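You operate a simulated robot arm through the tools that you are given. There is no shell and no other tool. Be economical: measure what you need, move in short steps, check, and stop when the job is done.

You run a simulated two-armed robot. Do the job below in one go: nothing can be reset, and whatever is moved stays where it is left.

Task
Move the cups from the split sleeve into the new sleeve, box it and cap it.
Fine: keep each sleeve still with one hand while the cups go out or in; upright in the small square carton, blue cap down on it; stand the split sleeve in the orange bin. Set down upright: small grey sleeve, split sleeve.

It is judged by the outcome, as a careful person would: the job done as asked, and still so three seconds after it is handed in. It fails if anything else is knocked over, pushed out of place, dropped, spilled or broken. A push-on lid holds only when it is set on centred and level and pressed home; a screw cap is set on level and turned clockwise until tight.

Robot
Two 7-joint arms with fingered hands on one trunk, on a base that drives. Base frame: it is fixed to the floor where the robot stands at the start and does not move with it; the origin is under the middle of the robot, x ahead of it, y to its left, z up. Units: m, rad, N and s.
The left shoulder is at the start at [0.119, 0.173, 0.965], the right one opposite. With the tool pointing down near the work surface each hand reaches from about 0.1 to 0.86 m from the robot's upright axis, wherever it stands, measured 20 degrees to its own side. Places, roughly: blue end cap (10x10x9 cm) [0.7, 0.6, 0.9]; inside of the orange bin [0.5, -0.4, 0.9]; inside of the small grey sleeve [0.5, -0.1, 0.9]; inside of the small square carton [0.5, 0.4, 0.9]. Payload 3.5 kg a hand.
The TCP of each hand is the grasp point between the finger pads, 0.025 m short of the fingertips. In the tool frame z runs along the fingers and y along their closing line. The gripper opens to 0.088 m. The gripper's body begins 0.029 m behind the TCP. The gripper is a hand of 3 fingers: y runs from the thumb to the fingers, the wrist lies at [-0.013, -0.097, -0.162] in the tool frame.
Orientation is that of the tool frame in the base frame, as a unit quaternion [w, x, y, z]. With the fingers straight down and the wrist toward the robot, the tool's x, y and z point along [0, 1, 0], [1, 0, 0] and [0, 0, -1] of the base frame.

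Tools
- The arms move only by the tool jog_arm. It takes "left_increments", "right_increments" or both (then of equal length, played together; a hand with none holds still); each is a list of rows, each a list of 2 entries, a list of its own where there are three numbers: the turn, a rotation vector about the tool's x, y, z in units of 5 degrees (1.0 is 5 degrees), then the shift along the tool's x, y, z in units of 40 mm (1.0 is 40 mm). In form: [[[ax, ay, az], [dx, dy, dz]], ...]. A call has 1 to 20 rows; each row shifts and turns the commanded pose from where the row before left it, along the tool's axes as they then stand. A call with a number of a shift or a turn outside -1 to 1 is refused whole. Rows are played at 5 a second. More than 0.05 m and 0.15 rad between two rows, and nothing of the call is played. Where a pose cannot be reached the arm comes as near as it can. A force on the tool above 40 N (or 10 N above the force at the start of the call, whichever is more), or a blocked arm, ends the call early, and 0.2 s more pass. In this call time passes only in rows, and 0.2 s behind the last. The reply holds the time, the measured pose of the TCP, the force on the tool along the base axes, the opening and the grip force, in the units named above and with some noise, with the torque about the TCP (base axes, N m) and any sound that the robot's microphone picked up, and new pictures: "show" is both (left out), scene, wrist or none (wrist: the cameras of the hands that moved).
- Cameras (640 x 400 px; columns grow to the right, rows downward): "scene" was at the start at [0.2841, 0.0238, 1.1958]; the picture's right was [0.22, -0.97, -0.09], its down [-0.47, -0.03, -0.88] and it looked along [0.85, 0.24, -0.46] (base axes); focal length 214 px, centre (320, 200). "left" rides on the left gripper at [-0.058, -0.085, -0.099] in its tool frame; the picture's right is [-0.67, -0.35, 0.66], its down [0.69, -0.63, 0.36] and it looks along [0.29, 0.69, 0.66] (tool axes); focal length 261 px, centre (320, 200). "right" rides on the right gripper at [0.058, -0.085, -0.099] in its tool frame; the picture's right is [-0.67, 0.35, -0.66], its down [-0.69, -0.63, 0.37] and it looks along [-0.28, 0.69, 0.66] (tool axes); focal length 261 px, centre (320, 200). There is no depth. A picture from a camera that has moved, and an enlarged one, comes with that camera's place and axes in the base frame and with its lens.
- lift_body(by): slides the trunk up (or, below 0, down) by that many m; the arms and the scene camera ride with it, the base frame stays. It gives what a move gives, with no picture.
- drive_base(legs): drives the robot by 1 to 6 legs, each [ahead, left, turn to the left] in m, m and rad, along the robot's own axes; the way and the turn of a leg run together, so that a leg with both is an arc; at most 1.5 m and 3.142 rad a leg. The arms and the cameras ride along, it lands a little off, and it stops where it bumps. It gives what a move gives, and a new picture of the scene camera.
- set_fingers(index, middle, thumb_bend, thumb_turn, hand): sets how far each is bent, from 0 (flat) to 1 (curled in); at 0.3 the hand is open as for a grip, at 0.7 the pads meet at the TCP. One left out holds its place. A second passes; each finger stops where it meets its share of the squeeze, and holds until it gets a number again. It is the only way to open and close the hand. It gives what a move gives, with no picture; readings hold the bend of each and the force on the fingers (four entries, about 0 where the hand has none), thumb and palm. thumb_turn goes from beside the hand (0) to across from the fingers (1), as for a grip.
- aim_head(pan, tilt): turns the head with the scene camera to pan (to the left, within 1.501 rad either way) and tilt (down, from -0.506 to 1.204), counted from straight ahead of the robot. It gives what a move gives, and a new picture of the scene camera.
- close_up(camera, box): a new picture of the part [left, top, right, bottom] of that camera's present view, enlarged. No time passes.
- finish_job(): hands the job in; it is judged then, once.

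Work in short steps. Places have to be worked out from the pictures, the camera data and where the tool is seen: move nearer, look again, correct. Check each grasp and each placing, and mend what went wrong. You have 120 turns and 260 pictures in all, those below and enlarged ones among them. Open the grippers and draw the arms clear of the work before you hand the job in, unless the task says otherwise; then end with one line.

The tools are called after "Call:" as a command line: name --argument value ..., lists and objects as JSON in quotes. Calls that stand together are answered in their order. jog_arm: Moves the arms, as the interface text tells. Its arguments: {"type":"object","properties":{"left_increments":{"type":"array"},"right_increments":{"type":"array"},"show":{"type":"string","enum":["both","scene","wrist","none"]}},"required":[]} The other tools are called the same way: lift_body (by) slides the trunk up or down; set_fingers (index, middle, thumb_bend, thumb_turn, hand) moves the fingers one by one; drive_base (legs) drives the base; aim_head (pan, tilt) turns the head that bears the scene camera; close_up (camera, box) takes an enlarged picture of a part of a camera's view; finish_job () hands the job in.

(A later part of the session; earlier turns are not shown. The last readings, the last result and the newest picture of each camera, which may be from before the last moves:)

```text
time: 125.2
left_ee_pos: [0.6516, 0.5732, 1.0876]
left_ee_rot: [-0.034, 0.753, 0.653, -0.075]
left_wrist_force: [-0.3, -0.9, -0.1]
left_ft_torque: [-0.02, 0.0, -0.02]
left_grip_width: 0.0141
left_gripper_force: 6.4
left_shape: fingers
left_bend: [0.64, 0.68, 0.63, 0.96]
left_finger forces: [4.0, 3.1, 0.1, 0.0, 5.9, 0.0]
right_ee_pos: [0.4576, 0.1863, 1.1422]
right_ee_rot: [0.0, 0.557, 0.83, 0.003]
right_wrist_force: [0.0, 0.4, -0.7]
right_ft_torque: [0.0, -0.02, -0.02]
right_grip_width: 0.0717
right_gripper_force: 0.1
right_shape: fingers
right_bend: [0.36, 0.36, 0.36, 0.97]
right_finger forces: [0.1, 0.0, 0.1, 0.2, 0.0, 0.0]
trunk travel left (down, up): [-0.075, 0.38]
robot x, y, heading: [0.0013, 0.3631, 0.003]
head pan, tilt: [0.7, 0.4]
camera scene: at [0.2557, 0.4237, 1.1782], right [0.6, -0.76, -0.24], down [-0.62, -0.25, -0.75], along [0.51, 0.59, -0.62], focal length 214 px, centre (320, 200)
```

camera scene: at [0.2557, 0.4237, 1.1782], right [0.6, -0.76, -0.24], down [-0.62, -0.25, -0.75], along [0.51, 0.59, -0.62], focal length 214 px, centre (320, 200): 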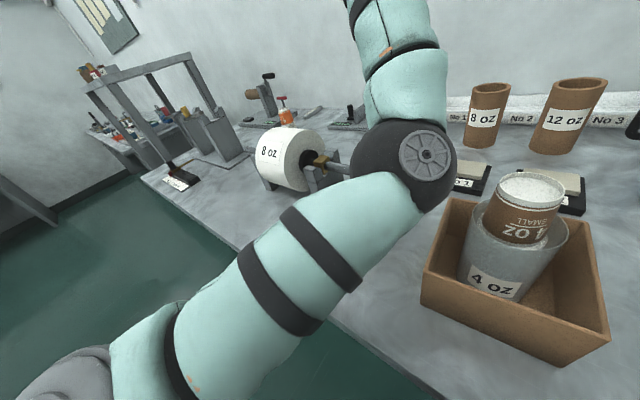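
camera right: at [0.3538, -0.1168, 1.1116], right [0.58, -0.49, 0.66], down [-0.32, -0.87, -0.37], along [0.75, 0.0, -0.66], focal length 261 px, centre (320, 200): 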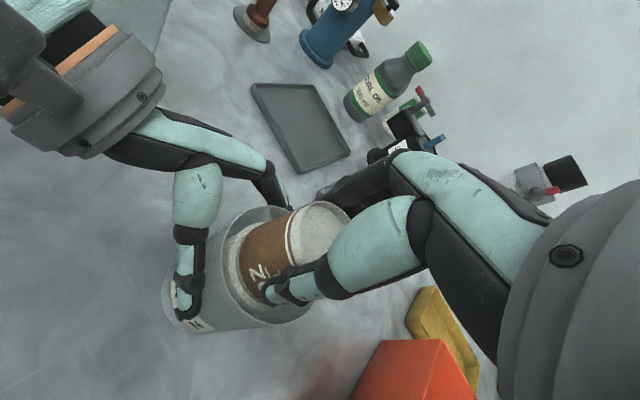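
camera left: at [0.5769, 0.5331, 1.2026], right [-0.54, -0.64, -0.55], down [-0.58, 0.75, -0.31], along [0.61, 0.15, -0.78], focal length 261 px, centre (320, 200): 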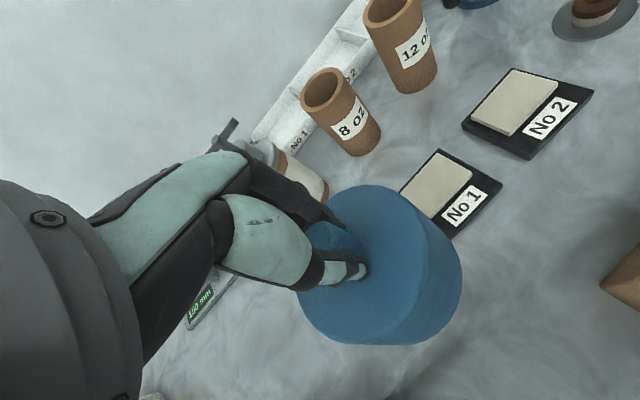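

The arm is back in its normal elbow-down posture, but the elbow is low beside the roll stand. I raise the hand straight up a few centimetres to lift it clear, and check.

Call:
jog_arm --left_increments '[[[0, 0, 0], [-0.03, -0.07, -0.5]], [[0, 0, 0], [-0.05, -0.11, -0.74]], [[0, 0, 0], [-0.05, -0.11, -0.74]]]' --show "scene"

Call:
close_up --camera "scene" --box '[220, 100, 480, 260]'

```text
time: 126.0
left_ee_pos: [0.6522, 0.5683, 1.1709]
left_ee_rot: [-0.034, 0.756, 0.649, -0.075]
left_wrist_force: [-0.1, 0.4, 0.2]
left_ft_torque: [-0.04, 0.0, 0.01]
left_grip_width: 0.0139
left_gripper_force: 6.6
left_shape: fingers
left_bend: [0.64, 0.68, 0.63, 0.96]
left_finger forces: [3.9, 3.1, 0.0, 0.0, 5.8, 0.1]
right_ee_pos: [0.4555, 0.1873, 1.1438]
right_ee_rot: [0.0, 0.557, 0.83, 0.002]
right_wrist_force: [-0.4, -0.1, 0.2]
right_ft_torque: [0.0, -0.04, 0.02]
right_grip_width: 0.0717
right_gripper_force: 0.0
right_shape: fingers
right_bend: [0.36, 0.36, 0.36, 0.97]
right_finger forces: [0.1, 0.0, 0.0, 0.0, 0.0, 0.1]
trunk travel left (down, up): [-0.075, 0.38]
robot x, y, heading: [-0.0018, 0.3633, 0.003]
head pan, tilt: [0.7, 0.4]
camera scene: at [0.2547, 0.4239, 1.1786], right [0.6, -0.76, -0.24], down [-0.61, -0.25, -0.75], along [0.51, 0.59, -0.62], focal length 214 px, centre (320, 200)
```

scene: 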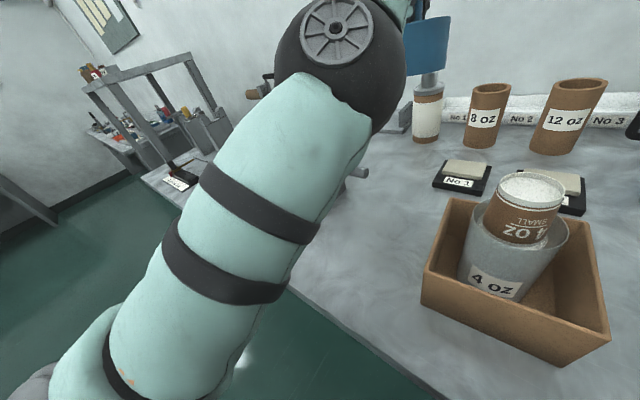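

```text
2.46 times, centred on (350, 180) of scene
camera zoom: at [0.2547, 0.4239, 1.1786], right [0.6, -0.76, -0.24], down [-0.61, -0.25, -0.75], along [0.51, 0.59, -0.62], focal length 528 px, centre (246, 249)
```

zoom: 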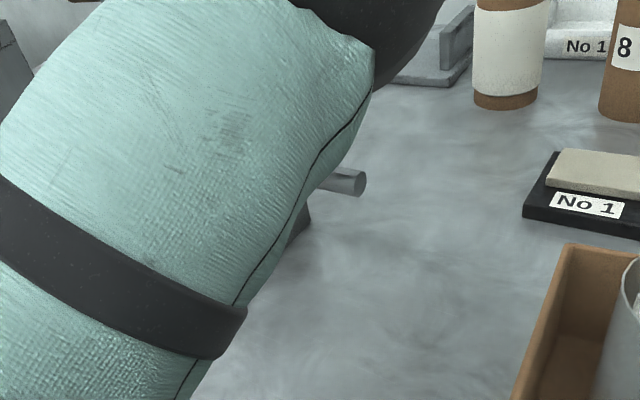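

Elbow is clear and the roll stand's rod is unmoved. I now level the hand again and undo the yaw.

Call:
jog_arm --left_increments '[[[-0.43, 0.2, -0.42], [0, 0, 0]], [[-0.43, 0.2, -0.42], [0, 0, 0]], [[-0.43, 0.2, -0.42], [0, 0, 0]], [[-0.43, 0.2, -0.42], [0, 0, 0]]]' --show "none"

Call:
aim_head --pan 0.9 --tilt 0.4

```text
time: 127.2
left_ee_pos: [0.6487, 0.6079, 1.1773]
left_ee_rot: [0.014, 0.686, 0.727, -0.005]
left_wrist_force: [0.4, 0.2, 0.0]
left_ft_torque: [0.01, 0.01, 0.02]
left_grip_width: 0.0136
left_gripper_force: 6.2
left_shape: fingers
left_bend: [0.64, 0.68, 0.63, 0.96]
left_finger forces: [3.8, 3.1, 0.1, 0.0, 5.9, 0.1]
right_ee_pos: [0.4562, 0.1877, 1.1433]
right_ee_rot: [0.0, 0.557, 0.83, 0.004]
right_wrist_force: [-0.1, -0.3, 0.5]
right_ft_torque: [-0.01, -0.01, -0.01]
right_grip_width: 0.072
right_gripper_force: 0.0
right_shape: fingers
right_bend: [0.36, 0.36, 0.36, 0.97]
right_finger forces: [0.0, 0.0, 0.0, 0.1, 0.1, 0.0]
trunk travel left (down, up): [-0.075, 0.38]
robot x, y, heading: [0.0021, 0.3637, 0.006]
head pan, tilt: [0.7, 0.4]
stopped in row 4 (left hand): the arm was blocked; the commanded pose is now the measured one
```

```text
time: 128.0
left_ee_pos: [0.6477, 0.6073, 1.1771]
left_ee_rot: [0.014, 0.687, 0.726, -0.004]
left_wrist_force: [0.1, -0.2, -0.8]
left_ft_torque: [0.02, -0.04, 0.0]
left_grip_width: 0.0138
left_gripper_force: 6.5
left_shape: fingers
left_bend: [0.64, 0.68, 0.63, 0.96]
left_finger forces: [3.8, 3.1, 0.0, 0.0, 5.8, 0.1]
right_ee_pos: [0.4566, 0.187, 1.1431]
right_ee_rot: [0.0, 0.557, 0.831, 0.002]
right_wrist_force: [0.1, -0.7, 0.3]
right_ft_torque: [-0.01, 0.01, 0.0]
right_grip_width: 0.072
right_gripper_force: 0.1
right_shape: fingers
right_bend: [0.36, 0.36, 0.36, 0.97]
right_finger forces: [0.1, 0.0, 0.0, 0.1, 0.0, 0.0]
trunk travel left (down, up): [-0.075, 0.38]
robot x, y, heading: [-0.0027, 0.36, 0.002]
head pan, tilt: [0.901, 0.4]
camera scene: at [0.2432, 0.4366, 1.1832], right [0.73, -0.62, -0.29], down [-0.56, -0.31, -0.77], along [0.39, 0.72, -0.57], focal length 214 px, centre (320, 200)
```

scene: 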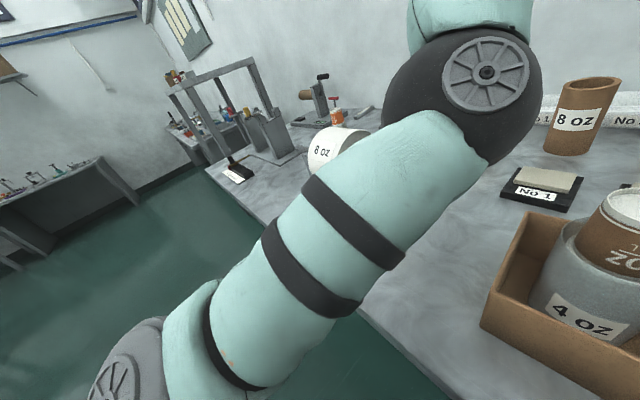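

The elbow now sits inward. Rather than fight the posture, I drive back 12 cm and right 16 cm so the sleeve lies where this posture is comfortable (cap bottom stays above the cups).

Call:
drive_base --legs '[[-0.12, -0.165, 0]]'

Call:
aim_head --pan 0.3 --tilt 0.35

```text
time: 129.6
left_ee_pos: [0.5296, 0.4434, 1.1794]
left_ee_rot: [0.014, 0.687, 0.727, -0.004]
left_wrist_force: [-0.7, -0.5, 0.1]
left_ft_torque: [0.04, -0.02, 0.01]
left_grip_width: 0.014
left_gripper_force: 6.3
left_shape: fingers
left_bend: [0.64, 0.68, 0.63, 0.96]
left_finger forces: [3.8, 3.0, 0.0, 0.1, 5.8, 0.0]
right_ee_pos: [0.3367, 0.0216, 1.1442]
right_ee_rot: [0.0, 0.556, 0.831, 0.003]
right_wrist_force: [-0.2, -0.2, 0.3]
right_ft_torque: [0.02, 0.0, -0.03]
right_grip_width: 0.0717
right_gripper_force: 0.1
right_shape: fingers
right_bend: [0.36, 0.36, 0.36, 0.97]
right_finger forces: [0.1, 0.1, 0.1, 0.1, 0.0, 0.1]
trunk travel left (down, up): [-0.075, 0.38]
robot x, y, heading: [-0.122, 0.1996, 0.002]
head pan, tilt: [0.901, 0.4]
camera scene: at [0.1235, 0.272, 1.1832], right [0.73, -0.62, -0.29], down [-0.56, -0.31, -0.77], along [0.39, 0.72, -0.57], focal length 214 px, centre (320, 200)
```

scene: 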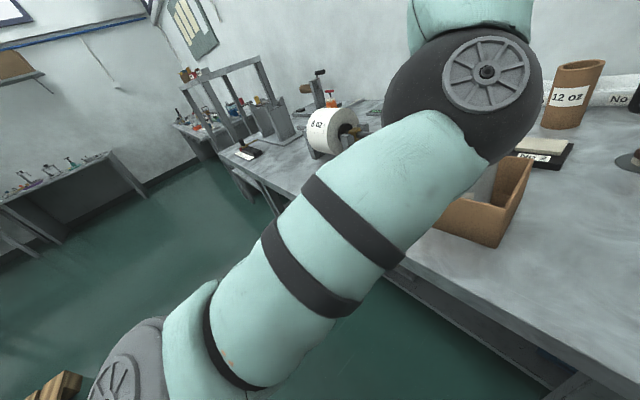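

```text
time: 130.6
left_ee_pos: [0.5285, 0.4438, 1.1787]
left_ee_rot: [0.015, 0.687, 0.726, -0.005]
left_wrist_force: [-1.1, -0.6, -0.5]
left_ft_torque: [-0.06, -0.01, 0.0]
left_grip_width: 0.0139
left_gripper_force: 6.7
left_shape: fingers
left_bend: [0.64, 0.68, 0.63, 0.96]
left_finger forces: [3.8, 3.1, 0.1, 0.0, 5.8, 0.1]
right_ee_pos: [0.3366, 0.0227, 1.1436]
right_ee_rot: [0.0, 0.556, 0.831, 0.003]
right_wrist_force: [-0.1, 0.3, -0.5]
right_ft_torque: [-0.03, -0.03, 0.02]
right_grip_width: 0.0718
right_gripper_force: 0.1
right_shape: fingers
right_bend: [0.36, 0.36, 0.36, 0.97]
right_finger forces: [0.0, 0.0, 0.1, 0.0, 0.0, 0.1]
trunk travel left (down, up): [-0.075, 0.38]
robot x, y, heading: [-0.1178, 0.1969, 0.0]
head pan, tilt: [0.3, 0.351]
camera scene: at [0.1546, 0.2276, 1.1759], right [0.28, -0.95, -0.11], down [-0.65, -0.1, -0.75], along [0.71, 0.28, -0.65], focal length 214 px, centre (320, 200)
```

scene: 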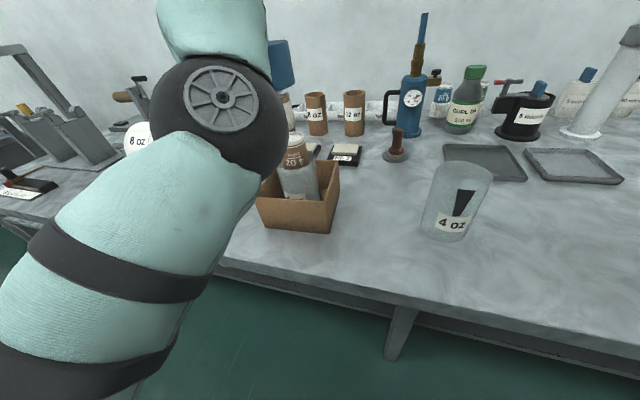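

The arm posture is fine if I stand further back so the elbow stays in front of the table edge. I drive back 9 cm more, then lower the hand to z≈1.13 and centre it over the sleeve, levelling the small tilt.

Call:
drive_base --legs '[[-0.09, 0, 0]]'

Call:
jog_arm --left_increments '[[[0.1, 0.15, -0.3], [0, 0, 0.4]], [[0.1, 0.15, -0.25], [0, 0, 0.4]], [[0, 0, 0], [0, 0, 0.35]], [[0, 0, 0], [-0.4, 0.3, 0]], [[0, 0, 0], [-0.4, 0.3, 0]], [[0, 0, 0], [-0.4, 0.3, 0]]]' --show "scene"

```text
time: 131.7
left_ee_pos: [0.4379, 0.4424, 1.177]
left_ee_rot: [0.013, 0.687, 0.727, -0.004]
left_wrist_force: [-1.1, 0.1, -1.6]
left_ft_torque: [-0.02, 0.0, -0.03]
left_grip_width: 0.0139
left_gripper_force: 6.3
left_shape: fingers
left_bend: [0.64, 0.68, 0.63, 0.96]
left_finger forces: [3.8, 3.2, 0.0, 0.1, 5.7, 0.0]
right_ee_pos: [0.245, 0.0218, 1.1431]
right_ee_rot: [0.0, 0.556, 0.831, 0.003]
right_wrist_force: [0.4, -0.3, -0.1]
right_ft_torque: [0.0, -0.02, -0.01]
right_grip_width: 0.0717
right_gripper_force: 0.1
right_shape: fingers
right_bend: [0.36, 0.36, 0.36, 0.97]
right_finger forces: [0.0, 0.1, 0.0, 0.0, 0.0, 0.0]
trunk travel left (down, up): [-0.075, 0.38]
robot x, y, heading: [-0.2087, 0.1971, 0.001]
head pan, tilt: [0.3, 0.351]
camera scene: at [0.0641, 0.2271, 1.1759], right [0.28, -0.95, -0.11], down [-0.65, -0.1, -0.75], along [0.71, 0.28, -0.65], focal length 214 px, centre (320, 200)
```

scene: 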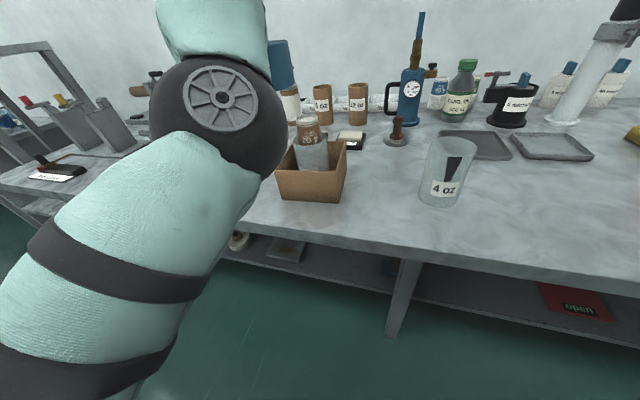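

```text
time: 133.3
left_ee_pos: [0.4835, 0.4353, 1.1235]
left_ee_rot: [-0.001, 0.646, 0.764, -0.013]
left_wrist_force: [-0.2, -0.2, -0.6]
left_ft_torque: [-0.02, 0.01, 0.02]
left_grip_width: 0.0142
left_gripper_force: 6.1
left_shape: fingers
left_bend: [0.64, 0.68, 0.63, 0.96]
left_finger forces: [3.8, 3.1, 0.0, 0.0, 5.8, 0.0]
right_ee_pos: [0.2472, 0.0236, 1.1438]
right_ee_rot: [0.0, 0.556, 0.831, 0.003]
right_wrist_force: [0.3, 0.6, 0.5]
right_ft_torque: [-0.04, 0.03, -0.01]
right_grip_width: 0.0719
right_gripper_force: 0.0
right_shape: fingers
right_bend: [0.36, 0.36, 0.36, 0.97]
right_finger forces: [0.0, 0.0, 0.0, 0.1, 0.1, 0.1]
trunk travel left (down, up): [-0.075, 0.38]
robot x, y, heading: [-0.2096, 0.1978, 0.004]
head pan, tilt: [0.3, 0.351]
stopped in row 6 (left hand): the arm was blocked; the commanded pose is now the measured one
camera scene: at [0.0643, 0.2277, 1.1759], right [0.28, -0.95, -0.11], down [-0.65, -0.1, -0.75], along [0.71, 0.28, -0.65], focal length 214 px, centre (320, 200)
```

scene: 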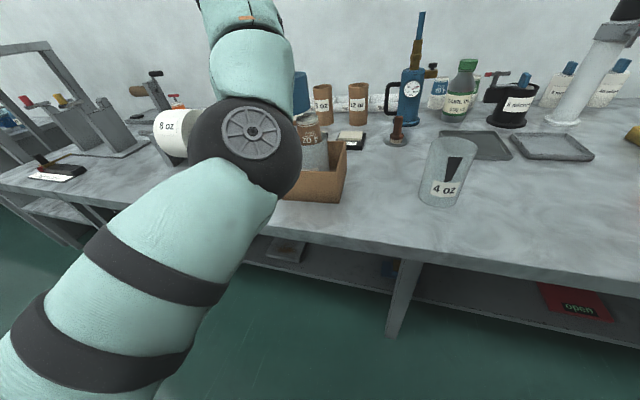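

Position is 4 cm off only in y. I correct that with the base itself rather than the arm.

Call:
drive_base --legs '[[-0.006, -0.04, 0]]'

Call:
aim_head --pan -0.1 --tilt 0.3

Call:
close_up --camera "left" --box '[240, 120, 640, 400]'

```text
time: 134.2
left_ee_pos: [0.4778, 0.3959, 1.1235]
left_ee_rot: [-0.002, 0.646, 0.764, -0.012]
left_wrist_force: [0.5, -0.2, -0.3]
left_ft_torque: [0.0, -0.01, 0.01]
left_grip_width: 0.0138
left_gripper_force: 6.7
left_shape: fingers
left_bend: [0.64, 0.68, 0.63, 0.96]
left_finger forces: [3.8, 3.3, 0.1, 0.0, 5.8, 0.0]
right_ee_pos: [0.2407, -0.0178, 1.1425]
right_ee_rot: [0.0, 0.557, 0.831, 0.003]
right_wrist_force: [-0.5, -0.5, 0.0]
right_ft_torque: [0.02, -0.03, -0.03]
right_grip_width: 0.0718
right_gripper_force: 0.0
right_shape: fingers
right_bend: [0.36, 0.36, 0.36, 0.97]
right_finger forces: [0.1, 0.0, 0.0, 0.0, 0.0, 0.0]
trunk travel left (down, up): [-0.075, 0.38]
robot x, y, heading: [-0.2176, 0.155, 0.004]
head pan, tilt: [0.3, 0.351]
camera scene: at [0.059, 0.1871, 1.1758], right [0.28, -0.95, -0.11], down [-0.65, -0.1, -0.75], along [0.71, 0.28, -0.65], focal length 214 px, centre (320, 200)
```

scene: 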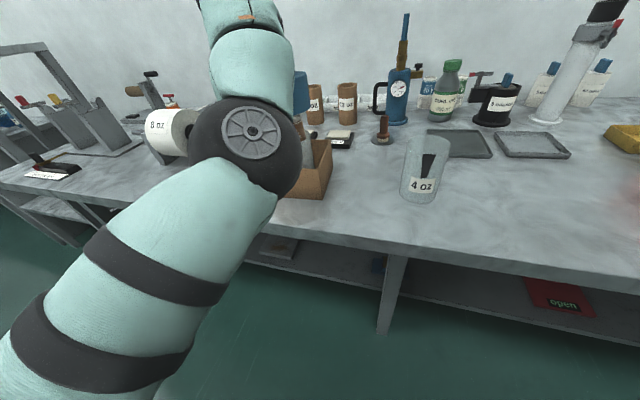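

```text
time: 135.0
left_ee_pos: [0.4782, 0.3975, 1.1234]
left_ee_rot: [-0.001, 0.645, 0.764, -0.013]
left_wrist_force: [0.2, -0.9, 0.2]
left_ft_torque: [0.04, 0.02, 0.0]
left_grip_width: 0.0137
left_gripper_force: 6.4
left_shape: fingers
left_bend: [0.64, 0.68, 0.63, 0.96]
left_finger forces: [3.8, 3.2, 0.0, 0.0, 5.8, 0.0]
right_ee_pos: [0.2427, -0.017, 1.1425]
right_ee_rot: [0.0, 0.556, 0.831, 0.003]
right_wrist_force: [-0.8, -0.2, -0.1]
right_ft_torque: [-0.01, 0.0, 0.0]
right_grip_width: 0.0718
right_gripper_force: 0.1
right_shape: fingers
right_bend: [0.36, 0.36, 0.36, 0.97]
right_finger forces: [0.0, 0.0, 0.1, 0.1, 0.0, 0.1]
trunk travel left (down, up): [-0.075, 0.38]
robot x, y, heading: [-0.2205, 0.1567, -0.0]
head pan, tilt: [-0.099, 0.3]
camera scene: at [0.0644, 0.151, 1.1788], right [-0.09, -1.0, 0.04], down [-0.63, 0.03, -0.78], along [0.78, -0.09, -0.63], focal length 214 px, centre (320, 200)
```

scene: 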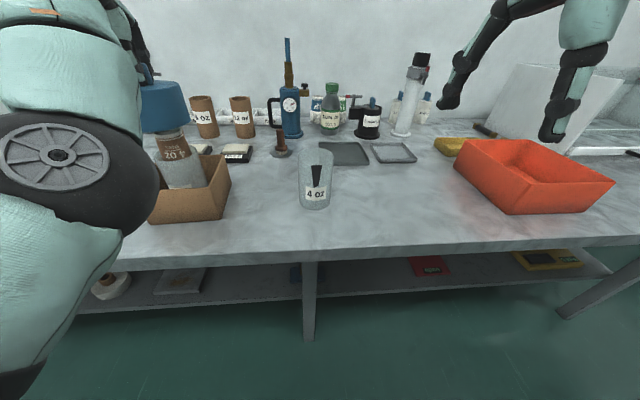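

```text
1.43 times, centred on (440, 260) of left
camera zoom: at [0.4052, 0.3256, 1.2269], right [-0.24, -0.73, -0.64], down [-0.74, 0.56, -0.36], along [0.62, 0.39, -0.68], focal length 372 px, centre (149, 114)
```

zoom: 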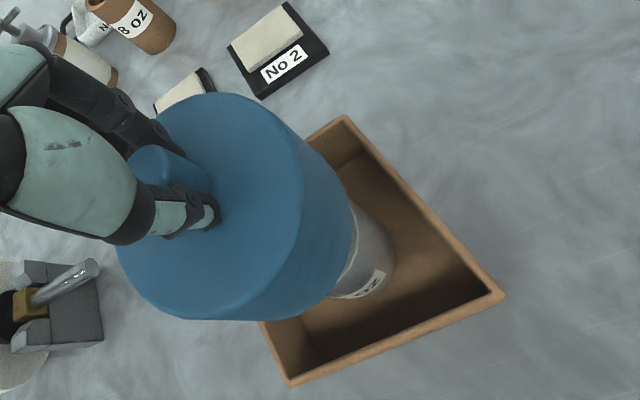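

Now the head sees cap and carton past the elbow. A close-up to check the alignment.

Call:
close_up --camera "scene" --box '[120, 60, 260, 230]'

```text
2.35 times, centred on (190, 145) of scene
camera zoom: at [0.0644, 0.151, 1.1788], right [-0.09, -1.0, 0.04], down [-0.63, 0.03, -0.78], along [0.78, -0.09, -0.63], focal length 505 px, centre (626, 329)
```

zoom: 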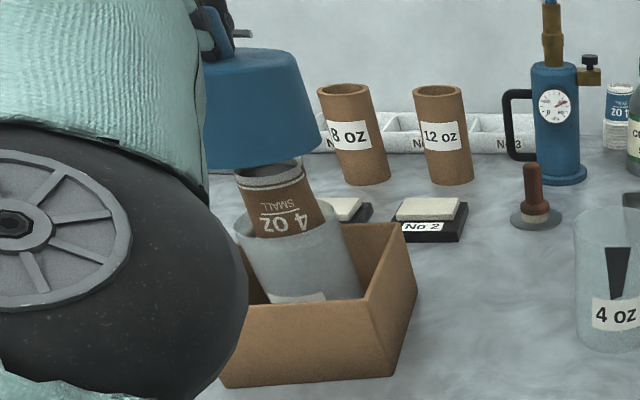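

Cap and sleeve are aligned within ~2 mm. I correct the small pitch left over from the regrip and descend to just above seating height.

Call:
jog_arm --left_increments '[[[-0.2, 0, 0], [0, 0, 0.2]], [[-0.2, 0, 0], [0, 0, 0.3]], [[0, 0, 0], [0, 0, 0.35]], [[0, 0, 0], [0, 0, 0.35]], [[0, 0, 0], [0, 0, 0.25]]]' --show "none"

Call:
close_up --camera "scene" --box '[120, 60, 260, 230]'

```text
time: 136.2
left_ee_pos: [0.4772, 0.4133, 1.0679]
left_ee_rot: [0.015, 0.632, 0.774, -0.003]
left_wrist_force: [0.6, 0.0, -1.7]
left_ft_torque: [0.01, -0.04, 0.02]
left_grip_width: 0.0139
left_gripper_force: 6.3
left_shape: fingers
left_bend: [0.64, 0.68, 0.63, 0.96]
left_finger forces: [3.7, 3.1, 0.0, 0.0, 5.8, 0.0]
right_ee_pos: [0.2426, -0.0172, 1.1436]
right_ee_rot: [0.0, 0.556, 0.831, 0.004]
right_wrist_force: [-0.4, -0.3, 0.3]
right_ft_torque: [0.03, -0.02, -0.01]
right_grip_width: 0.072
right_gripper_force: 0.1
right_shape: fingers
right_bend: [0.36, 0.36, 0.36, 0.97]
right_finger forces: [0.0, 0.1, 0.0, 0.1, 0.0, 0.0]
trunk travel left (down, up): [-0.075, 0.38]
robot x, y, heading: [-0.2147, 0.1627, 0.005]
head pan, tilt: [-0.099, 0.3]
```

```text
2.35 times, centred on (190, 145) of scene
camera zoom: at [0.0644, 0.1506, 1.1788], right [-0.09, -1.0, 0.04], down [-0.63, 0.03, -0.78], along [0.78, -0.09, -0.63], focal length 505 px, centre (626, 329)
```

zoom: 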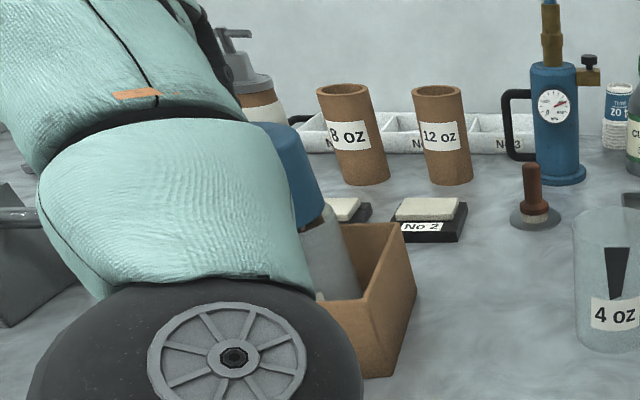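

The elbow-in posture pushes the hand sideways, so I back off at once: lift straight up until the arm is straight, yaw the opposite way to bend the elbow outward again, and come back down.

Call:
jog_arm --left_increments '[[[0, 0, 0], [0, 0, -0.5]], [[0, 0, 0], [0, 0, -0.7]], [[0, 0, 0], [0, 0, -0.8]], [[0, 0, 0], [0, 0, -0.8]], [[0, 0, 0], [0, 0, -0.8]], [[0, 0, 0], [0, 0, -0.8]], [[0, 0, 0], [0, 0, -0.8]], [[0, 0, -1], [0, 0, 0]], [[0, 0, -1], [0, 0, 0]], [[0, 0, -1], [0, 0, 0]], [[0, 0, -1], [0, 0, 0]], [[0, 0, -1], [0, 0, 0]], [[0, 0, 0], [0, -0.3, 0.3]], [[0, 0, 0], [0, -0.3, 0.3]]]' --show "scene"

```text
time: 139.2
left_ee_pos: [0.4491, 0.3788, 1.2228]
left_ee_rot: [0.01, 0.464, 0.886, -0.002]
left_wrist_force: [0.4, 0.7, -1.0]
left_ft_torque: [0.02, 0.03, -0.01]
left_grip_width: 0.0138
left_gripper_force: 6.6
left_shape: fingers
left_bend: [0.64, 0.68, 0.63, 0.96]
left_finger forces: [3.8, 3.2, 0.0, 0.0, 5.9, 0.1]
left hand out of reach, approached as far as the arm can: row 6, 7, 10, 12, 13, 14
right_ee_pos: [0.2421, -0.0184, 1.143]
right_ee_rot: [-0.001, 0.557, 0.831, 0.003]
right_wrist_force: [0.2, -0.6, -0.7]
right_ft_torque: [-0.01, -0.01, 0.04]
right_grip_width: 0.0715
right_gripper_force: 0.0
right_shape: fingers
right_bend: [0.36, 0.36, 0.36, 0.97]
right_finger forces: [0.0, 0.1, 0.0, 0.1, 0.0, 0.0]
trunk travel left (down, up): [-0.075, 0.38]
robot x, y, heading: [-0.218, 0.1605, 0.001]
head pan, tilt: [-0.099, 0.3]
camera scene: at [0.0643, 0.1504, 1.1788], right [-0.09, -1.0, 0.04], down [-0.63, 0.03, -0.78], along [0.78, -0.09, -0.63], focal length 214 px, centre (320, 200)
```

scene: 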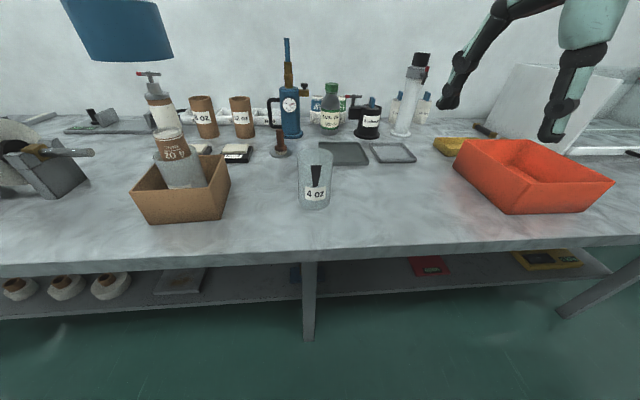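

The sleeve and cups are undisturbed. With the arm straight I roll the hand about the arm's own axis to turn the elbow downward, then try bending in again.

Call:
jog_arm --left_increments '[[[-0.45, 0.6, -0.66], [0, 0, 0]], [[-0.45, 0.6, -0.66], [0, 0, 0]], [[-0.45, 0.6, -0.66], [0, 0, 0]], [[-0.45, 0.6, -0.66], [0, 0, 0]], [[-0.45, 0.6, -0.66], [0, 0, 0]], [[-0.45, 0.6, -0.66], [0, 0, 0]], [[-0.45, 0.6, -0.66], [0, 0, 0]], [[-0.45, 0.6, -0.66], [0, 0, 0]]]' --show "none"

Call:
aim_head --pan 0.7 --tilt 0.2

```text
time: 141.0
left_ee_pos: [0.4367, 0.3789, 1.2094]
left_ee_rot: [-0.101, 0.236, 0.939, 0.228]
left_wrist_force: [0.6, 1.3, -0.6]
left_ft_torque: [0.01, 0.01, -0.01]
left_grip_width: 0.0138
left_gripper_force: 6.7
left_shape: fingers
left_bend: [0.64, 0.68, 0.63, 0.96]
left_finger forces: [3.7, 3.0, 0.0, 0.1, 5.8, 0.0]
left hand out of reach, approached as far as the arm can: row 3, 5, 6, 7
right_ee_pos: [0.2429, -0.0184, 1.1428]
right_ee_rot: [-0.001, 0.556, 0.831, 0.002]
right_wrist_force: [-0.3, -0.8, -0.5]
right_ft_torque: [-0.01, -0.05, -0.03]
right_grip_width: 0.072
right_gripper_force: 0.0
right_shape: fingers
right_bend: [0.36, 0.36, 0.36, 0.97]
right_finger forces: [0.1, 0.0, 0.0, 0.0, 0.0, 0.0]
trunk travel left (down, up): [-0.075, 0.38]
robot x, y, heading: [-0.2174, 0.1514, 0.006]
head pan, tilt: [-0.099, 0.3]
```

```text
time: 142.2
left_ee_pos: [0.4354, 0.3804, 1.211]
left_ee_rot: [-0.101, 0.236, 0.939, 0.228]
left_wrist_force: [0.5, -0.1, -0.6]
left_ft_torque: [0.0, 0.0, 0.0]
left_grip_width: 0.0137
left_gripper_force: 6.7
left_shape: fingers
left_bend: [0.64, 0.68, 0.63, 0.96]
left_finger forces: [3.9, 2.9, 0.0, 0.2, 5.8, 0.0]
right_ee_pos: [0.2412, -0.0164, 1.1418]
right_ee_rot: [0.0, 0.556, 0.831, 0.003]
right_wrist_force: [0.1, 0.6, 0.5]
right_ft_torque: [0.02, 0.0, 0.02]
right_grip_width: 0.0719
right_gripper_force: 0.1
right_shape: fingers
right_bend: [0.36, 0.36, 0.36, 0.97]
right_finger forces: [0.1, 0.0, 0.0, 0.1, 0.0, 0.1]
trunk travel left (down, up): [-0.075, 0.38]
robot x, y, heading: [-0.2169, 0.1519, 0.006]
head pan, tilt: [0.7, 0.201]
camera scene: at [0.0474, 0.2197, 1.1954], right [0.6, -0.76, -0.24], down [-0.5, -0.13, -0.85], along [0.62, 0.63, -0.46], focal length 214 px, centre (320, 200)
```

scene: 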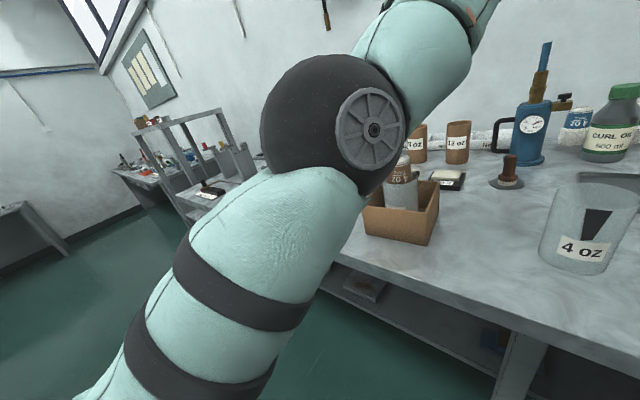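

The elbow now bends in the vertical plane, which is fine as long as the hand works further to the robot's left (otherwise the upper arm meets the chest). I drive right 9 cm and undo the hand rotations.

Call:
drive_base --legs '[[0, -0.09, 0]]'

Call:
jog_arm --left_increments '[[[0.45, -0.6, 0.66], [0, 0, 0]], [[0.45, -0.6, 0.66], [0, 0, 0]], [[0.45, -0.6, 0.66], [0, 0, 0]], [[0.45, -0.6, 0.66], [0, 0, 0]], [[0.45, -0.6, 0.66], [0, 0, 0]], [[0.45, -0.6, 0.66], [0, 0, 0]], [[0.45, -0.6, 0.66], [0, 0, 0]], [[0.45, -0.6, 0.66], [0, 0, 0]], [[0, 0, 1], [0, 0, 0]], [[0, 0, 1], [0, 0, 0]], [[0, 0, 1], [0, 0, 0]], [[0, 0, 1], [0, 0, 0]], [[0, 0, 1], [0, 0, 0.2]], [[0, 0, 1], [0, 0, 0.2]], [[0, 0, 1], [0.3, 0, 0.2]], [[0, 0, 0], [0.4, 0, 0]], [[0, 0, 0], [0.4, 0, 0]], [[0, 0, 0], [0.4, 0, 0]]]' --show "none"

```text
time: 143.2
left_ee_pos: [0.4354, 0.2894, 1.2105]
left_ee_rot: [-0.102, 0.236, 0.939, 0.228]
left_wrist_force: [0.0, 0.5, -0.7]
left_ft_torque: [0.01, -0.03, 0.02]
left_grip_width: 0.0137
left_gripper_force: 5.6
left_shape: fingers
left_bend: [0.64, 0.68, 0.63, 0.96]
left_finger forces: [3.8, 3.0, 0.1, 0.1, 5.8, 0.0]
right_ee_pos: [0.2406, -0.1081, 1.1435]
right_ee_rot: [0.0, 0.556, 0.831, 0.004]
right_wrist_force: [0.5, -0.1, 0.1]
right_ft_torque: [-0.01, -0.01, 0.01]
right_grip_width: 0.0719
right_gripper_force: 0.0
right_shape: fingers
right_bend: [0.36, 0.36, 0.36, 0.97]
right_finger forces: [0.1, 0.1, 0.1, 0.0, 0.1, 0.1]
trunk travel left (down, up): [-0.075, 0.38]
robot x, y, heading: [-0.2133, 0.0669, 0.002]
head pan, tilt: [0.7, 0.201]
camera scene: at [0.0477, 0.1289, 1.1955], right [0.6, -0.76, -0.24], down [-0.5, -0.13, -0.85], along [0.62, 0.63, -0.46], focal length 214 px, centre (320, 200)
```

scene: 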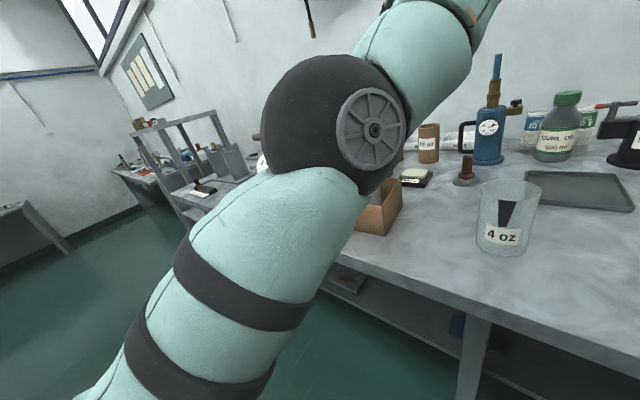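

```text
time: 147.1
left_ee_pos: [0.4694, 0.347, 1.2146]
left_ee_rot: [0.01, 0.71, 0.704, 0.001]
left_wrist_force: [-1.0, -0.8, -0.5]
left_ft_torque: [0.0, -0.02, -0.01]
left_grip_width: 0.0135
left_gripper_force: 6.1
left_shape: fingers
left_bend: [0.64, 0.68, 0.63, 0.96]
left_finger forces: [3.7, 3.2, 0.0, 0.0, 5.5, 0.0]
left hand out of reach, approached as far as the arm can: row 2, 3, 5, 7, 9, 11, 13, 14, 15
right_ee_pos: [0.2415, -0.1061, 1.143]
right_ee_rot: [0.001, 0.556, 0.831, 0.004]
right_wrist_force: [-0.3, 0.7, 0.1]
right_ft_torque: [0.0, 0.01, 0.01]
right_grip_width: 0.0718
right_gripper_force: 0.1
right_shape: fingers
right_bend: [0.36, 0.36, 0.36, 0.97]
right_finger forces: [0.0, 0.0, 0.0, 0.1, 0.0, 0.1]
trunk travel left (down, up): [-0.075, 0.38]
robot x, y, heading: [-0.2127, 0.0676, 0.002]
head pan, tilt: [0.7, 0.201]
```

Upright again with yaw ≈0 at (.469,.347,1.215). I now descend while shifting left, with a touch of yaw to let the elbow bend.

Call:
jog_arm --left_increments '[[[0, 0, 0.5], [0.2, 0, 0.3]], [[0, 0, 0.5], [0.2, 0, 0.3]], [[0, 0, 0.5], [0.2, 0, 0.3]], [[0, 0, 0], [0.2, 0, 0.3]], [[0, 0, 0], [0.2, 0, 0.3]]]' --show "scene"

```text
time: 148.2
left_ee_pos: [0.4919, 0.3885, 1.1666]
left_ee_rot: [0.01, 0.754, 0.657, 0.001]
left_wrist_force: [-0.2, 0.0, -0.8]
left_ft_torque: [0.0, 0.02, 0.0]
left_grip_width: 0.0133
left_gripper_force: 6.8
left_shape: fingers
left_bend: [0.64, 0.68, 0.63, 0.96]
left_finger forces: [3.7, 3.1, 0.1, 0.0, 5.5, 0.0]
left hand out of reach, approached as far as the arm can: row 2, 3, 4, 5
right_ee_pos: [0.2417, -0.1071, 1.1432]
right_ee_rot: [-0.001, 0.556, 0.831, 0.003]
right_wrist_force: [0.3, -1.0, 0.2]
right_ft_torque: [-0.04, -0.01, 0.01]
right_grip_width: 0.0716
right_gripper_force: 0.0
right_shape: fingers
right_bend: [0.36, 0.36, 0.36, 0.97]
right_finger forces: [0.0, 0.1, 0.0, 0.1, 0.0, 0.0]
trunk travel left (down, up): [-0.075, 0.38]
robot x, y, heading: [-0.2166, 0.0708, -0.001]
head pan, tilt: [0.7, 0.201]
camera scene: at [0.0481, 0.1301, 1.1953], right [0.6, -0.76, -0.24], down [-0.5, -0.13, -0.85], along [0.62, 0.63, -0.46], focal length 214 px, centre (320, 200)
```

scene: 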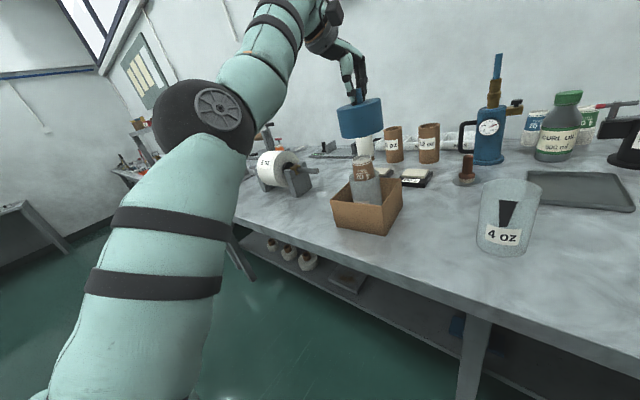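

Excellent – the elbow is now up and outward and the view is clear. I try the direct inward/downward move to over the sleeve.

Call:
jog_arm --left_increments '[[[0, 0, 0], [0.045, -0.14, 0.39]], [[0, 0, 0], [0.045, -0.14, 0.39]], [[0, 0, 0], [0.045, -0.14, 0.39]]]' --show "none"

Call:
close_up --camera "scene" --box '[300, 40, 440, 250]'

```text
time: 149.1
left_ee_pos: [0.5055, 0.4041, 1.1394]
left_ee_rot: [0.01, 0.754, 0.657, 0.001]
left_wrist_force: [0.3, 0.4, -0.3]
left_ft_torque: [0.0, 0.0, 0.02]
left_grip_width: 0.0138
left_gripper_force: 6.6
left_shape: fingers
left_bend: [0.64, 0.68, 0.63, 0.96]
left_finger forces: [3.7, 3.1, 0.0, 0.1, 5.5, 0.0]
left hand out of reach, approached as far as the arm can: row 1, 2, 3
right_ee_pos: [0.2409, -0.108, 1.1417]
right_ee_rot: [0.0, 0.557, 0.831, 0.003]
right_wrist_force: [-0.4, 0.6, 0.0]
right_ft_torque: [0.0, 0.02, -0.03]
right_grip_width: 0.0718
right_gripper_force: 0.0
right_shape: fingers
right_bend: [0.36, 0.36, 0.36, 0.97]
right_finger forces: [0.1, 0.0, 0.0, 0.0, 0.0, 0.1]
trunk travel left (down, up): [-0.075, 0.38]
robot x, y, heading: [-0.2148, 0.0688, 0.005]
head pan, tilt: [0.7, 0.201]
```

```text
1.90 times, centred on (370, 145) of scene
camera zoom: at [0.048, 0.1301, 1.1953], right [0.6, -0.76, -0.24], down [-0.5, -0.13, -0.85], along [0.62, 0.63, -0.46], focal length 408 px, centre (225, 305)
```

zoom: 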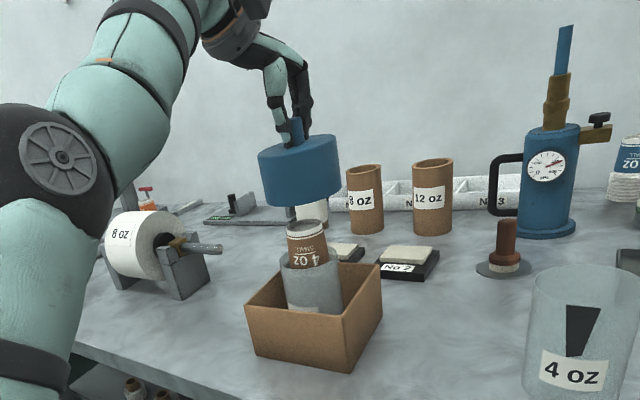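

The arm rides its reach limit, but I don't need to bend it: I'll get to z≈1.12, align with the base, and then use the trunk lift for a pure vertical descent and press.

Call:
jog_arm --left_increments '[[[0, 0, 0], [0.05, 0.15, 0.25]], [[0, 0, 0], [0.05, 0.15, 0.25]]]' --show "none"

```text
time: 149.7
left_ee_pos: [0.5191, 0.4058, 1.1176]
left_ee_rot: [0.01, 0.754, 0.657, 0.002]
left_wrist_force: [0.8, -0.3, 0.2]
left_ft_torque: [0.03, -0.01, 0.02]
left_grip_width: 0.0135
left_gripper_force: 6.5
left_shape: fingers
left_bend: [0.64, 0.68, 0.63, 0.96]
left_finger forces: [3.7, 3.1, 0.0, 0.0, 5.6, 0.1]
right_ee_pos: [0.2422, -0.1076, 1.1435]
right_ee_rot: [-0.001, 0.556, 0.831, 0.003]
right_wrist_force: [1.4, -0.6, -0.2]
right_ft_torque: [0.0, -0.02, -0.03]
right_grip_width: 0.0721
right_gripper_force: 0.0
right_shape: fingers
right_bend: [0.36, 0.36, 0.36, 0.97]
right_finger forces: [0.1, 0.1, 0.0, 0.0, 0.0, 0.0]
trunk travel left (down, up): [-0.075, 0.38]
robot x, y, heading: [-0.2157, 0.068, 0.004]
head pan, tilt: [0.7, 0.201]
```

Within reach now. I drive back 4.2 cm and right 1 cm to align over the sleeve, and check.

Call:
drive_base --legs '[[-0.042, -0.01, 0]]'

Call:
close_up --camera "scene" --box '[310, 60, 430, 240]'

Call:
close_up --camera "left" --box '[240, 120, 640, 400]'

```text
time: 150.5
left_ee_pos: [0.4771, 0.3954, 1.1178]
left_ee_rot: [0.009, 0.755, 0.656, 0.002]
left_wrist_force: [0.4, 0.1, -0.9]
left_ft_torque: [-0.01, -0.03, -0.05]
left_grip_width: 0.0134
left_gripper_force: 6.1
left_shape: fingers
left_bend: [0.64, 0.68, 0.63, 0.96]
left_finger forces: [3.7, 3.2, 0.0, 0.0, 5.5, 0.0]
right_ee_pos: [0.2024, -0.1173, 1.1415]
right_ee_rot: [0.0, 0.556, 0.831, 0.003]
right_wrist_force: [0.1, 0.6, -0.3]
right_ft_torque: [0.01, 0.0, 0.03]
right_grip_width: 0.0717
right_gripper_force: 0.1
right_shape: fingers
right_bend: [0.36, 0.36, 0.36, 0.97]
right_finger forces: [0.0, 0.1, 0.1, 0.0, 0.0, 0.0]
trunk travel left (down, up): [-0.075, 0.38]
robot x, y, heading: [-0.2585, 0.0553, 0.003]
head pan, tilt: [0.7, 0.201]
camera scene: at [0.0074, 0.1199, 1.1947], right [0.6, -0.76, -0.24], down [-0.5, -0.13, -0.85], along [0.62, 0.63, -0.46], focal length 214 px, centre (320, 200)
```

scene: 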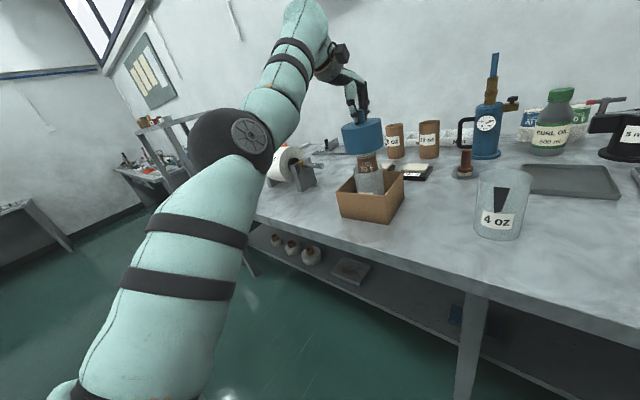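

```text
2.22 times, centred on (370, 150) of scene
camera zoom: at [0.0074, 0.1199, 1.1947], right [0.6, -0.76, -0.24], down [-0.5, -0.13, -0.85], along [0.62, 0.63, -0.46], focal length 477 px, centre (209, 311)
```

zoom: 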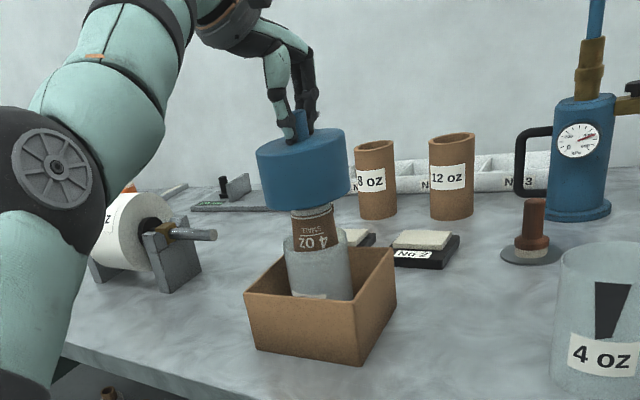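

```text
1.43 times, centred on (440, 260) of left
camera zoom: at [0.3836, 0.3491, 1.218], right [-0.43, -0.62, -0.65], down [-0.52, 0.76, -0.38], along [0.74, 0.18, -0.65], focal length 372 px, centre (149, 114)
```

zoom: 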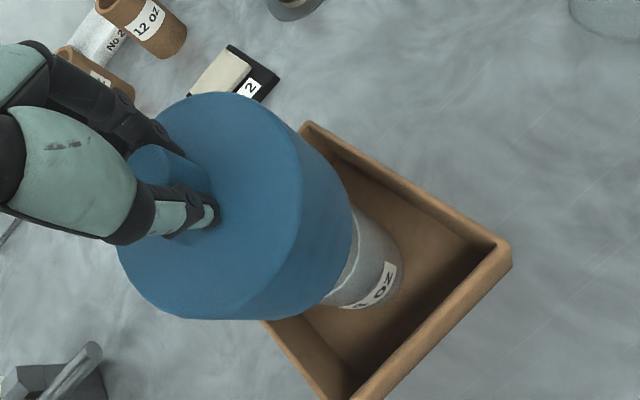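

Alignment looks within ~1–2 mm. I lower the trunk 5.5 cm, a pure vertical move.

Call:
lift_body --by -0.055

Call:
close_up --camera "scene" --box '[310, 40, 430, 220]'

```text
time: 151.2
left_ee_pos: [0.4987, 0.3945, 1.0526]
left_ee_rot: [0.003, 0.753, 0.658, -0.013]
left_wrist_force: [-2.1, -0.6, 10.7]
left_ft_torque: [-0.05, 0.28, 0.03]
left_grip_width: 0.0143
left_gripper_force: 17.1
left_shape: fingers
left_bend: [0.63, 0.68, 0.66, 0.96]
left_finger forces: [5.2, 3.9, 0.0, 0.0, 25.0, 0.0]
right_ee_pos: [0.2038, -0.1183, 1.1005]
right_ee_rot: [-0.007, 0.557, 0.83, 0.0]
right_wrist_force: [0.6, -1.1, 0.1]
right_ft_torque: [-0.02, -0.02, 0.0]
right_grip_width: 0.0716
right_gripper_force: 0.1
right_shape: fingers
right_bend: [0.36, 0.36, 0.36, 0.97]
right_finger forces: [0.1, 0.0, 0.0, 0.1, 0.0, 0.0]
trunk travel left (down, up): [-0.039, 0.415]
robot x, y, heading: [-0.2585, 0.0557, 0.004]
head pan, tilt: [0.7, 0.201]
stopped: the force on the tool passed its limit (the readings are from after the stop); the commanded pose is now the measured one
```

```text
2.22 times, centred on (370, 130) of scene
camera zoom: at [0.0397, 0.1188, 1.1368], right [0.58, -0.76, -0.28], down [-0.56, -0.13, -0.82], along [0.59, 0.63, -0.5], focal length 477 px, centre (209, 356)
```

zoom: 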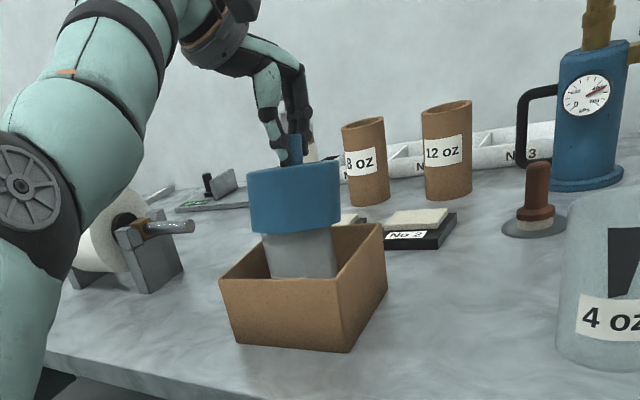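

The trunk leans as it lowers, so the cap and sleeve shifted ~2 cm together within the carton, but the cap is on over the rim and upright. I press down with the arm and check.

Call:
jog_arm --left_increments '[[[0, 0, 0], [0, 0, 0.06]], [[0, 0, 0], [0, 0, 0.06]], [[0, 0, 0], [0, 0, 0.06]], [[0, 0, 0], [0, 0, 0.06]]]' --show "none"

Call:
aim_head --pan 0.62 --tilt 0.3

Call:
close_up --camera "scene" --box '[310, 40, 430, 200]'

```text
time: 152.2
left_ee_pos: [0.4978, 0.3958, 1.0523]
left_ee_rot: [0.006, 0.753, 0.658, -0.009]
left_wrist_force: [-2.7, 1.5, 37.8]
left_ft_torque: [-0.09, 0.83, -0.04]
left_grip_width: 0.0142
left_gripper_force: 29.0
left_shape: fingers
left_bend: [0.63, 0.68, 0.67, 0.96]
left_finger forces: [4.7, 3.9, 0.1, 0.0, 49.5, 0.1]
left hand out of reach, approached as far as the arm can: row 4
right_ee_pos: [0.1987, -0.1191, 1.1037]
right_ee_rot: [-0.004, 0.557, 0.83, 0.002]
right_wrist_force: [0.2, -0.2, -0.3]
right_ft_torque: [-0.07, 0.01, -0.02]
right_grip_width: 0.0722
right_gripper_force: 0.0
right_shape: fingers
right_bend: [0.36, 0.36, 0.36, 0.97]
right_finger forces: [0.0, 0.0, 0.1, 0.1, 0.1, 0.0]
trunk travel left (down, up): [-0.039, 0.415]
robot x, y, heading: [-0.2609, 0.0573, 0.011]
head pan, tilt: [0.7, 0.201]
```

```text
time: 152.9
left_ee_pos: [0.4964, 0.3938, 1.053]
left_ee_rot: [0.006, 0.753, 0.658, -0.009]
left_wrist_force: [-1.9, 2.6, 44.9]
left_ft_torque: [-0.12, 0.89, -0.05]
left_grip_width: 0.014
left_gripper_force: 31.8
left_shape: fingers
left_bend: [0.63, 0.67, 0.68, 0.96]
left_finger forces: [5.2, 4.6, 0.0, 0.1, 55.2, 0.0]
right_ee_pos: [0.1988, -0.1202, 1.1037]
right_ee_rot: [-0.004, 0.557, 0.83, 0.002]
right_wrist_force: [0.0, 0.3, 0.4]
right_ft_torque: [-0.03, -0.01, 0.0]
right_grip_width: 0.0719
right_gripper_force: 0.0
right_shape: fingers
right_bend: [0.36, 0.36, 0.36, 0.97]
right_finger forces: [0.1, 0.0, 0.1, 0.0, 0.0, 0.0]
trunk travel left (down, up): [-0.039, 0.415]
robot x, y, heading: [-0.2555, 0.0557, 0.001]
head pan, tilt: [0.62, 0.3]
camera scene: at [0.0344, 0.1119, 1.1293], right [0.53, -0.81, -0.25], down [-0.63, -0.17, -0.76], along [0.57, 0.56, -0.6], focal length 214 px, centre (320, 200)
```

scene: 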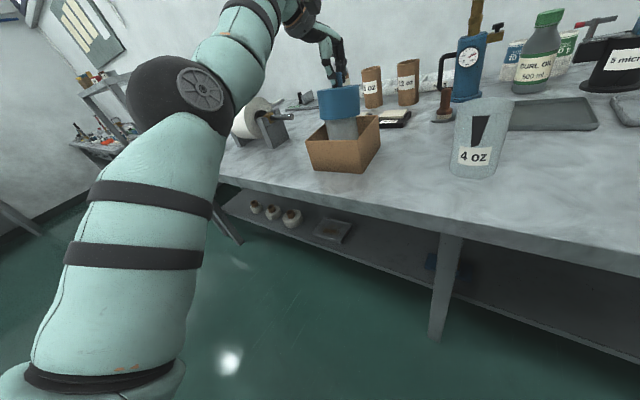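

```text
2.50 times, centred on (370, 120) of scene
camera zoom: at [0.0344, 0.1119, 1.1293], right [0.53, -0.81, -0.25], down [-0.63, -0.17, -0.76], along [0.57, 0.56, -0.6], focal length 536 px, centre (195, 400)
```

zoom: 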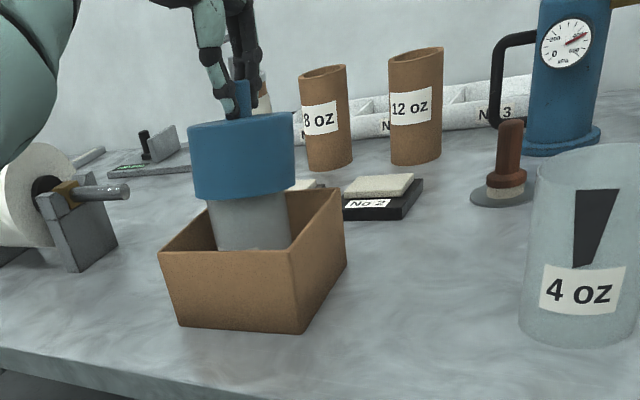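

Pressed to ~45 N; the cap sits level and solidly at the same depth. I unload, open the fingers, and rise clear.

Call:
jog_arm --left_increments '[[[0, 0, 0], [0, 0, -0.1]], [[0, 0, 0], [0, 0, -0.1]]]' --show "none"

Call:
close_up --camera "scene" --box '[310, 40, 430, 200]'

```text
time: 153.5
left_ee_pos: [0.4995, 0.3956, 1.0531]
left_ee_rot: [0.002, 0.753, 0.658, -0.012]
left_wrist_force: [-3.5, -0.6, 20.4]
left_ft_torque: [-0.18, 0.51, -0.01]
left_grip_width: 0.0146
left_gripper_force: 19.7
left_shape: fingers
left_bend: [0.64, 0.68, 0.66, 0.95]
left_finger forces: [4.1, 2.3, 0.0, 0.0, 33.8, 0.0]
right_ee_pos: [0.2029, -0.1182, 1.102]
right_ee_rot: [-0.005, 0.557, 0.83, 0.0]
right_wrist_force: [-0.5, -0.6, 0.1]
right_ft_torque: [-0.01, -0.01, 0.02]
right_grip_width: 0.0717
right_gripper_force: 0.0
right_shape: fingers
right_bend: [0.36, 0.36, 0.36, 0.97]
right_finger forces: [0.1, 0.0, 0.1, 0.0, 0.1, 0.1]
trunk travel left (down, up): [-0.039, 0.415]
robot x, y, heading: [-0.2586, 0.0567, 0.001]
head pan, tilt: [0.62, 0.3]
```

```text
2.50 times, centred on (370, 120) of scene
camera zoom: at [0.0384, 0.1124, 1.1272], right [0.53, -0.81, -0.25], down [-0.63, -0.17, -0.76], along [0.57, 0.56, -0.6], focal length 536 px, centre (195, 400)
```

zoom: 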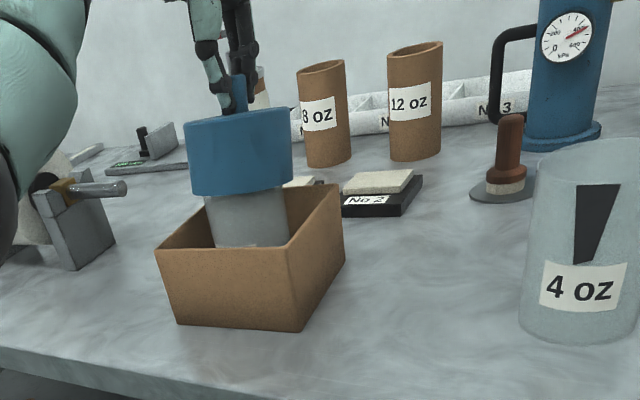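

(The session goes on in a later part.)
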